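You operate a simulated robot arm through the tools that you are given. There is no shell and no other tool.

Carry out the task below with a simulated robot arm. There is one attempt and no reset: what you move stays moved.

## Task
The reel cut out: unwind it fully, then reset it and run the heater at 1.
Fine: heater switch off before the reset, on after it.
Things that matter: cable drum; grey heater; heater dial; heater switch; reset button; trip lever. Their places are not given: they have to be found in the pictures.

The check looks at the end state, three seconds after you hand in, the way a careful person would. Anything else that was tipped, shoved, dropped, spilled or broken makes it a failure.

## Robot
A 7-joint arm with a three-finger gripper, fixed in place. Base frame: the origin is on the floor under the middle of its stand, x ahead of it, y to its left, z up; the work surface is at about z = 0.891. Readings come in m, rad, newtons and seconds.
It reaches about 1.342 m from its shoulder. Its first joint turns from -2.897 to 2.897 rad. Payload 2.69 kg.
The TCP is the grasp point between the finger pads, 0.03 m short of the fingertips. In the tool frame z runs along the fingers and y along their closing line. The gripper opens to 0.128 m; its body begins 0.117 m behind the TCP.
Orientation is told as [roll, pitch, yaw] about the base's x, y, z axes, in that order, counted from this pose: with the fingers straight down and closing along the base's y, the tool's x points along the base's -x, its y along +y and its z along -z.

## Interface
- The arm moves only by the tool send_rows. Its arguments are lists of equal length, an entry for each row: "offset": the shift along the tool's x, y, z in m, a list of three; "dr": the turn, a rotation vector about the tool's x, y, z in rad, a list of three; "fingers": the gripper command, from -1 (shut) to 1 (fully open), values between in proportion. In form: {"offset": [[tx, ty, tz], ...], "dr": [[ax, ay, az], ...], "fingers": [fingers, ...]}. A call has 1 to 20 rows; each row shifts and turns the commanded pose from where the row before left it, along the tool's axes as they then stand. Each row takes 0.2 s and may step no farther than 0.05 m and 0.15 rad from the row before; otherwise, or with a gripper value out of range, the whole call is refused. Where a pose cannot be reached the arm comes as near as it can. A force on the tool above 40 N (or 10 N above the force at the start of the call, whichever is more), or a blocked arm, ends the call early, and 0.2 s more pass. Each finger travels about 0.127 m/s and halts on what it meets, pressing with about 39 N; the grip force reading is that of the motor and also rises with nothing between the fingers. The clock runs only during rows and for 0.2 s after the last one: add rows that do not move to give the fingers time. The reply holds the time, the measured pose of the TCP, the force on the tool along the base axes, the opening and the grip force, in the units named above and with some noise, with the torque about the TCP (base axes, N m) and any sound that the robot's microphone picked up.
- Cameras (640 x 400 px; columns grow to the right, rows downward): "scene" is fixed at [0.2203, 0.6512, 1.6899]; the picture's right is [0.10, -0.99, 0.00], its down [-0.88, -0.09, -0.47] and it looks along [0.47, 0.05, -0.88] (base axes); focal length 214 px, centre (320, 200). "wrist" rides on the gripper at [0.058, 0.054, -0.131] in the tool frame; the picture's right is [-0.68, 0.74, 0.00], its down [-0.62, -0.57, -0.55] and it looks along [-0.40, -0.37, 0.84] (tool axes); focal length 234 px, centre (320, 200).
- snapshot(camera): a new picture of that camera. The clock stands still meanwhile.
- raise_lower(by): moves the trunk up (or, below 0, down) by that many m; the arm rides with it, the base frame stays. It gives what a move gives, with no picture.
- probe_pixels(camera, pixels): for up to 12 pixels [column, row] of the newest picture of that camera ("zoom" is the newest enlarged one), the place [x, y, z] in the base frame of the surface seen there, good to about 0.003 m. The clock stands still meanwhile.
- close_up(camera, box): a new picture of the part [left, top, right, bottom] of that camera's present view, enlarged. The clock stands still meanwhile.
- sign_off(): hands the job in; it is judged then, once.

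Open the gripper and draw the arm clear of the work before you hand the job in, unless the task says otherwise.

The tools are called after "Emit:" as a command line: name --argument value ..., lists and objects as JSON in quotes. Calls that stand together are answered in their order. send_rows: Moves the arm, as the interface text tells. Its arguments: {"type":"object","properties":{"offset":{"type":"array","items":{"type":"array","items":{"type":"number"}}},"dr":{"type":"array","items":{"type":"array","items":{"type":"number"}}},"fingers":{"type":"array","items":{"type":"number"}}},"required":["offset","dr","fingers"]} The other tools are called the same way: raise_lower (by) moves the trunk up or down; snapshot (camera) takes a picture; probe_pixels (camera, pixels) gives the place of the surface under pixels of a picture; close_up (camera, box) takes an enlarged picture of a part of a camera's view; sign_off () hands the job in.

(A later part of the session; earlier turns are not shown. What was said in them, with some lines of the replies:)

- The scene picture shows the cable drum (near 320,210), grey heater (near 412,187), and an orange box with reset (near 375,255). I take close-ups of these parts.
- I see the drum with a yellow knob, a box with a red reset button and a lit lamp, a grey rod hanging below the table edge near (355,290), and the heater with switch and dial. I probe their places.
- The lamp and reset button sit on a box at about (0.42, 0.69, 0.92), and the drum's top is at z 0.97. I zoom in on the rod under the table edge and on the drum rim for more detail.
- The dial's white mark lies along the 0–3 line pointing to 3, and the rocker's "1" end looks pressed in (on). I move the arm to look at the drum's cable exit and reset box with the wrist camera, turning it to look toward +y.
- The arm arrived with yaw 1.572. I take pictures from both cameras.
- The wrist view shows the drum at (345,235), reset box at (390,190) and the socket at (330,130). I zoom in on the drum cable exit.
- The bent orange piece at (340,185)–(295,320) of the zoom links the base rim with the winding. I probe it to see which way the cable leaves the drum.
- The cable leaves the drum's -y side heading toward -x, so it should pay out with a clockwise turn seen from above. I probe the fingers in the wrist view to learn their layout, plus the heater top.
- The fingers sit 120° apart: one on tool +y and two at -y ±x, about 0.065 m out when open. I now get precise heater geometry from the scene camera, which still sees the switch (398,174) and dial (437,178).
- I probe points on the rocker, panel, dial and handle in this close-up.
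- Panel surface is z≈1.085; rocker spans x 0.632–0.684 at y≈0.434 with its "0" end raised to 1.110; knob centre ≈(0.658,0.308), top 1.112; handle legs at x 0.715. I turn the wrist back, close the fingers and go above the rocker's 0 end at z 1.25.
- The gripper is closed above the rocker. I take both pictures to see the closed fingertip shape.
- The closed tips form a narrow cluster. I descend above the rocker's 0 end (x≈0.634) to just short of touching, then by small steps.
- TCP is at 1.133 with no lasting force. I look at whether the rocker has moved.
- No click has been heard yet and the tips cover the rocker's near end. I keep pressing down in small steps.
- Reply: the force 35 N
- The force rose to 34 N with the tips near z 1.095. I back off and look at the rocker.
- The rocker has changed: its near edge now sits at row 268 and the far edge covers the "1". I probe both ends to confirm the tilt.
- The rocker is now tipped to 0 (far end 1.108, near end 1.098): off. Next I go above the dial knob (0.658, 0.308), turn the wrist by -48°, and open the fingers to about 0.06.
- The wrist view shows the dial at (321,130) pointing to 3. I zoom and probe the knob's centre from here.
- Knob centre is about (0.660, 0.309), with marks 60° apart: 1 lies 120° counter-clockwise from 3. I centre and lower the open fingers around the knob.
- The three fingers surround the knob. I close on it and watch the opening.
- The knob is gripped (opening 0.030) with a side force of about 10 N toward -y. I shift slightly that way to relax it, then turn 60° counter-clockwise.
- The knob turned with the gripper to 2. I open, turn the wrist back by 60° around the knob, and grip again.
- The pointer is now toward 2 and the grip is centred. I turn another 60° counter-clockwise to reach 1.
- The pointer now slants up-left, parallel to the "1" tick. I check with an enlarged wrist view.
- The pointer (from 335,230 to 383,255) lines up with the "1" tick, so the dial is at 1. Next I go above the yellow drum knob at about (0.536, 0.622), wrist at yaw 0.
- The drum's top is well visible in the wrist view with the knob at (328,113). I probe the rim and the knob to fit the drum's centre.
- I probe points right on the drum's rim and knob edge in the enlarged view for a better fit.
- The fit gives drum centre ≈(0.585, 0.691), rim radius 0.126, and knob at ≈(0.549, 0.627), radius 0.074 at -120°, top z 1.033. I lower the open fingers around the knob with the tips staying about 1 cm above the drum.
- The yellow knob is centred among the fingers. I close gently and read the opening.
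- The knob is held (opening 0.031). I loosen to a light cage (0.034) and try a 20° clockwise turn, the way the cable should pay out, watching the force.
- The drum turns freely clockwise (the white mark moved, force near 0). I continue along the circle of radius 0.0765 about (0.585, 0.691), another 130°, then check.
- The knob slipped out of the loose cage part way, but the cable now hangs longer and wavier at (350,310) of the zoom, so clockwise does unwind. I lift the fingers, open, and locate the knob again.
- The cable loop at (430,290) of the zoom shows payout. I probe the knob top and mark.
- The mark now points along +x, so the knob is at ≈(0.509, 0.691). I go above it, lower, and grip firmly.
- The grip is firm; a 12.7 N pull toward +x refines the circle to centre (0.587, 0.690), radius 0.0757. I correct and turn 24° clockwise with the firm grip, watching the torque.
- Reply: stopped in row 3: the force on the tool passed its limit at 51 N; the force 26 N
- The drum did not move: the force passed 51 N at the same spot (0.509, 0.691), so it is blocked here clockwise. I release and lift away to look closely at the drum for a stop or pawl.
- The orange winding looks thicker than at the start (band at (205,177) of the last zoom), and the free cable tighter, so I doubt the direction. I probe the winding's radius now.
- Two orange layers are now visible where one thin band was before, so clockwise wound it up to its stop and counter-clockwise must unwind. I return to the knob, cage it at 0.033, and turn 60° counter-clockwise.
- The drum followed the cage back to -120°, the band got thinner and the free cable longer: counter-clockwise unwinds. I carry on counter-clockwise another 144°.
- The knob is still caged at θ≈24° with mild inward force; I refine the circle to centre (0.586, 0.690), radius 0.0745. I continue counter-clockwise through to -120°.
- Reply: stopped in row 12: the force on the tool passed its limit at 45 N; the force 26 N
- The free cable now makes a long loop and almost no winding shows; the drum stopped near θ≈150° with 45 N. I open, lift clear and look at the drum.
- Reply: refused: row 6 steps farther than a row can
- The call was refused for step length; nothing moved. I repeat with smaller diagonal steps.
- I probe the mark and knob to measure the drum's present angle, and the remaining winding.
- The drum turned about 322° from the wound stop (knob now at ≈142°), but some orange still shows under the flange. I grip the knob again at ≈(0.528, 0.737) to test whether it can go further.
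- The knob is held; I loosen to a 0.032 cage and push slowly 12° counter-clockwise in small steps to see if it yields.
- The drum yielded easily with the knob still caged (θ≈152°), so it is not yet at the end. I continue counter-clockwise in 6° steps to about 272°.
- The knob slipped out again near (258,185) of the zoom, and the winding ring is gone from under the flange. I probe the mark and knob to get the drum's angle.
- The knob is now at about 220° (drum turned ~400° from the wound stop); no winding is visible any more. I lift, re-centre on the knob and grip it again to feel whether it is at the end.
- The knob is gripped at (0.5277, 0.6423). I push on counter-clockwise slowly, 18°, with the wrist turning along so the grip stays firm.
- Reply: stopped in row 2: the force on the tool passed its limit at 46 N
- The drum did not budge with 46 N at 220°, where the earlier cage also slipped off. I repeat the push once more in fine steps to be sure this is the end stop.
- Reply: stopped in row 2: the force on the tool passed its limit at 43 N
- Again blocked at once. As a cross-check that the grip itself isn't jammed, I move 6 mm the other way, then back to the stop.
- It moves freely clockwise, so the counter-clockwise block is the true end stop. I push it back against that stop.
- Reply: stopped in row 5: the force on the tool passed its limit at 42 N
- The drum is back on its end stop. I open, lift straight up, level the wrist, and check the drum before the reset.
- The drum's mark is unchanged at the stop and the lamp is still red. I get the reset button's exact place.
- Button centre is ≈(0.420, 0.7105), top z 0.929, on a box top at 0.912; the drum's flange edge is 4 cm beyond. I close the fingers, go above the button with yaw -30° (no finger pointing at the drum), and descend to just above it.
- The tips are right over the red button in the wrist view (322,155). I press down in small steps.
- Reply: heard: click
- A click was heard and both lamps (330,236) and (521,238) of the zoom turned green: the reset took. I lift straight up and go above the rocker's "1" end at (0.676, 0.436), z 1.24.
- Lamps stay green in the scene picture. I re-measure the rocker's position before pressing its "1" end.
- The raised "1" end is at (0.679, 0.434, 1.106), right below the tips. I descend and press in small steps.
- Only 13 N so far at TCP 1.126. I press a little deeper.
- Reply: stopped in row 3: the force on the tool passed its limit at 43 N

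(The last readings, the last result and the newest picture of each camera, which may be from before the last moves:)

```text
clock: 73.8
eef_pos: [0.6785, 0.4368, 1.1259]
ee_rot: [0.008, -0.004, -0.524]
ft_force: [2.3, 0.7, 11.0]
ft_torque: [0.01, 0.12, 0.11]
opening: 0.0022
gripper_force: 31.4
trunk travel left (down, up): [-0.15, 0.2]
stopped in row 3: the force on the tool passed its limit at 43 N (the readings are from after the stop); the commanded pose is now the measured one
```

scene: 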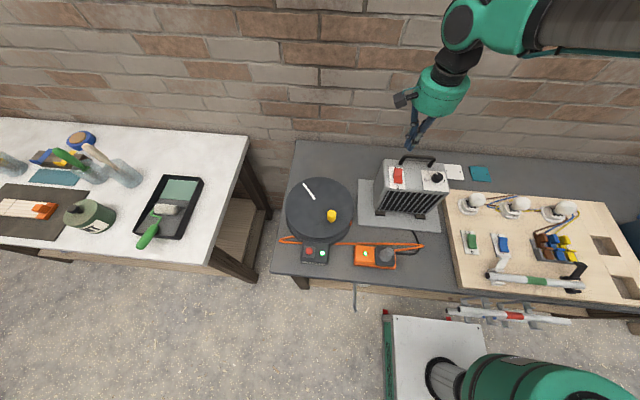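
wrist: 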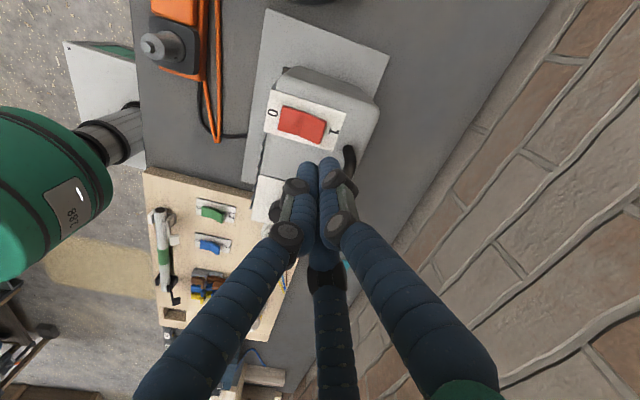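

The press reached the 40 N limit, so the rocker is bottomed. I lift away and inspect the switch.

Emit:
send_rows --offset '[[0, 0, -0.02], [0, 0, -0.045], [0, 0, -0.045], [0, 0, -0.02], [0, 0, 0], [0, 0, 0]]' --dr '[[0, 0, 0], [0, 0, 0], [0, 0, 0], [0.008, -0.004, 0], [0, 0, 0], [0, 0, 0]]' --fingers '[-1, -1, -1, -1, -1, -1]'

Emit:
close_up --camera "scene" --box '[380, 150, 460, 200]'

Emit:
snapshot --camera "scene"

```text
clock: 75.2
eef_pos: [0.6769, 0.4352, 1.2539]
ee_rot: [-0.003, -0.005, -0.524]
ft_force: [-0.1, 0.0, 0.4]
ft_torque: [0.0, -0.02, 0.04]
opening: 0.0021
gripper_force: 31.2
trunk travel left (down, up): [-0.15, 0.2]
```

```text
8.00 times, centred on (420, 175) of scene
```

zoom: 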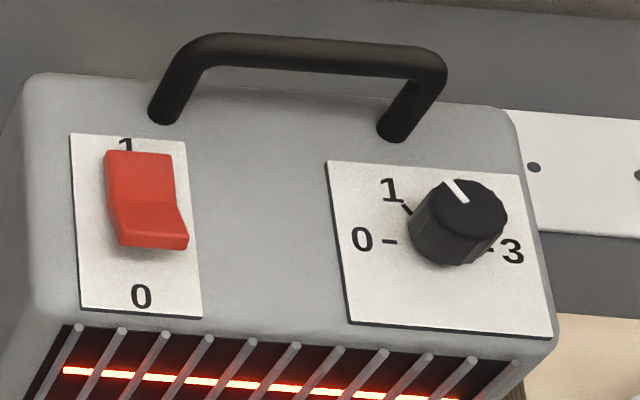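

```text
taken
```

scene: 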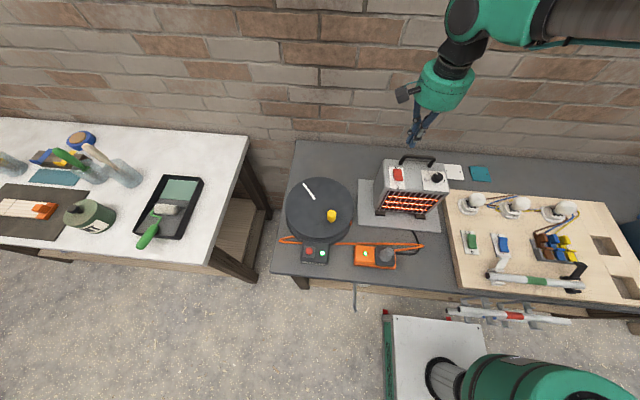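

The heater glows, the switch is at 1, the dial mark at 1 and the lamps are green. I check enlarged views of the heater front and reset box.

Emit:
close_up --camera "scene" --box '[360, 150, 460, 225]'

Emit:
close_up --camera "scene" --box '[270, 170, 430, 280]'

```text
5.33 times, centred on (410, 188) of scene
```

zoom: 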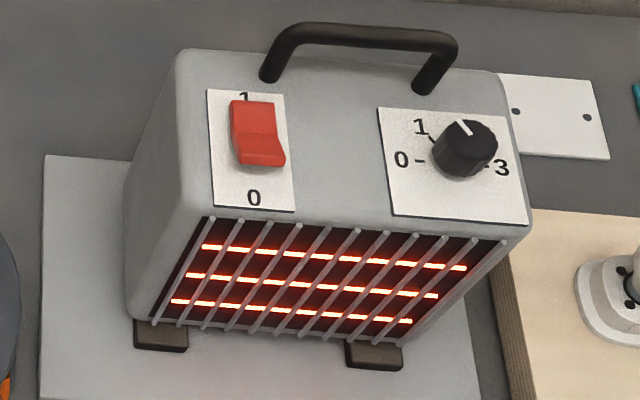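

```text
3.64 times, centred on (350, 225) of scene
```

zoom: 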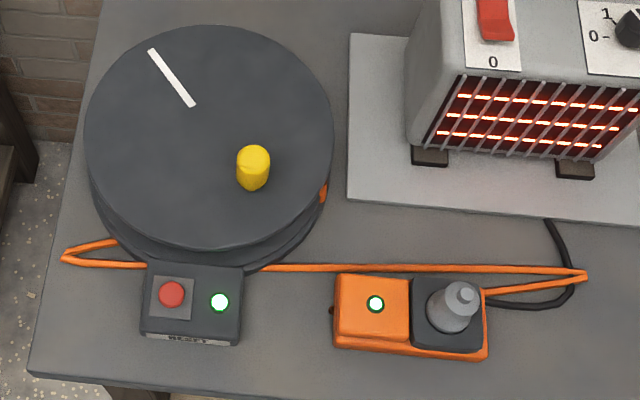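

Everything reads right: drum on its stop, lamps green, dial at 1, heater on and glowing. I raise the arm, open the gripper and draw back to the start area, then wait to see that it does not trip again.

Emit:
send_rows --offset '[[0, 0, -0.04], [0, 0, -0.04], [0, 0, -0.03], [0.01425, -0.0386, 0], [0.01425, -0.0386, 0], [0.01425, -0.0386, 0], [0.01425, -0.0386, 0], [0.01425, -0.0386, 0], [0.01425, -0.0386, 0], [0, 0, 0], [0, 0, 0], [0, 0, 0], [0, 0, 0], [0, 0, 0], [0, 0, 0], [0, 0, 0], [0, 0, 0]]' --dr '[[0, 0, 0], [0, 0, 0], [0, 0, 0], [0, 0, 0], [0, 0, 0], [0, 0, 0], [0, 0, 0], [0, 0, 0], [0, 0, 0], [0, 0, -0.1309], [0, 0, -0.1309], [0, 0, -0.1309], [0, 0, -0.1309], [0, 0, 0], [0, 0, 0], [0, 0, 0], [0, 0, 0]]' --fingers '[-1, -1, -1, 1, 1, 1, 1, 1, 1, 1, 1, 1, 1, 1, 1, 1, 1]'

Emit:
snapshot --camera "scene"

Emit:
snapshot --camera "wrist"

```text
clock: 78.8
eef_pos: [0.4871, 0.2795, 1.3637]
ee_rot: [-0.006, -0.002, 0.003]
ft_force: [-1.3, 0.0, -0.2]
ft_torque: [-0.04, 0.01, 0.01]
opening: 0.1282
gripper_force: 0.0
trunk travel left (down, up): [-0.15, 0.2]
```

```text
taken
```

scene: 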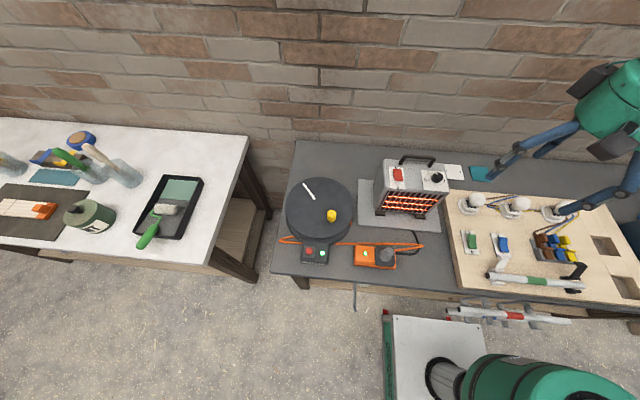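

```text
taken
```

wrist: 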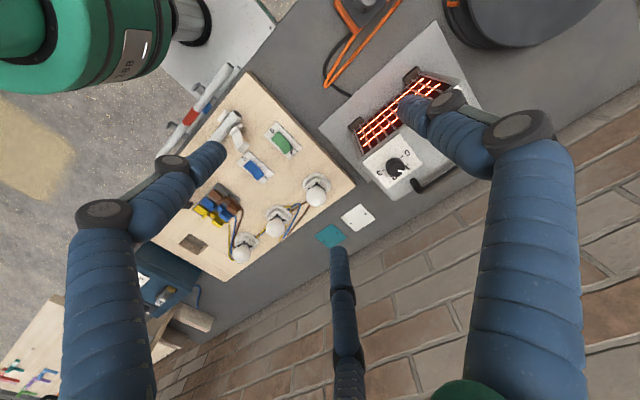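

The lamps are still green and the heater glows after several seconds. I make a last check of the dial, the trip lever and the drum in close-ups.

Emit:
close_up --camera "wrist" --box '[340, 120, 460, 200]'

Emit:
close_up --camera "scene" --box '[270, 220, 430, 320]'

Emit:
close_up --camera "scene" --box '[380, 150, 460, 200]'

```text
5.00 times, centred on (400, 160) of wrist
```

zoom: 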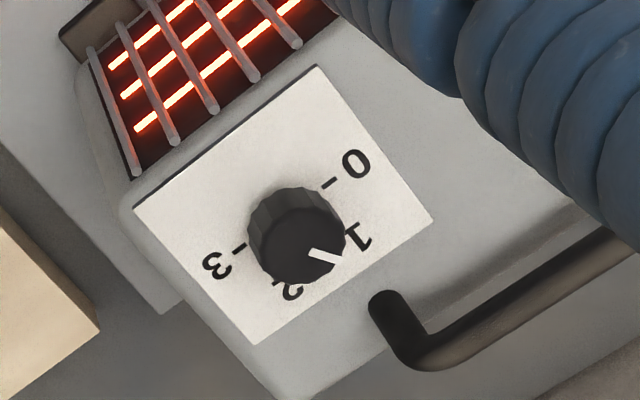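

```text
4.00 times, centred on (350, 270) of scene
```

zoom: 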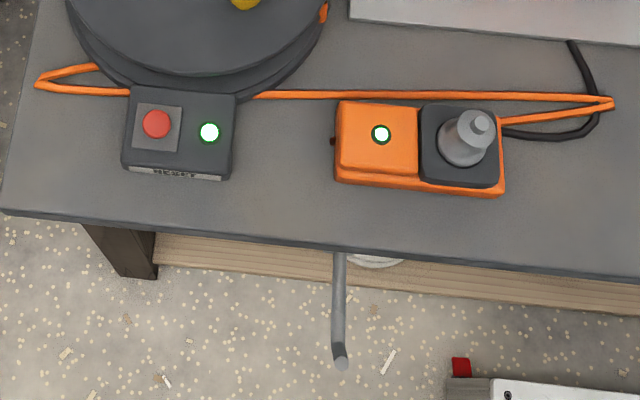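

```text
8.00 times, centred on (420, 175) of scene
```

zoom: 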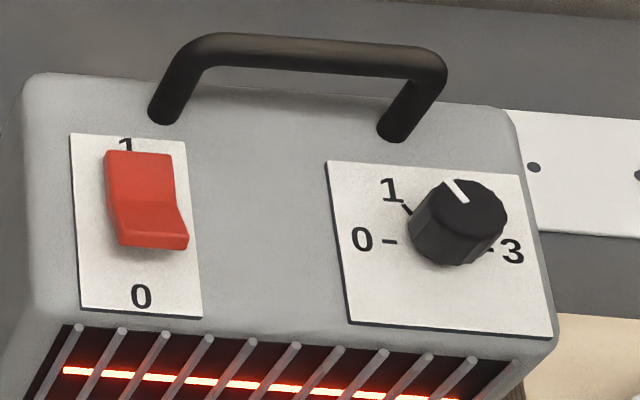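

The dial mark points at 1, the switch is on, both lamps are green, the drum is fully unwound and the trip lever is untouched at its place. The arm is clear with the gripper open, so I hand the job in.

Emit:
sign_off

```text
The job is handed in.
```

The reel is unwound, the cut-out is reset, and the heater is running at 1. I have handed the job in, but no verdict has come back.

- **Heater off first:** I put the heater switch to 0 before touching anything else, then turned the dial from 3 to 1.
- **Unwinding:** I first turned the drum about 60° the wrong way, which wound the cable in to its stop. I then turned it counter-clockwise about 400° in all. It now sits against its end stop, with no cable left showing on it.
- **Reset:** I pressed the reset button with the heater switch off. It clicked, and the lamps on the reset box and the socket box turned green.
- **Heater on:** I put the switch back to 1 and the bars glow. All three bars light up, but the dial mark lines up with the 1.

The lamps were still green about five seconds after switching on. I did not touch the trip lever. The arm is drawn back clear of the table with the gripper open.
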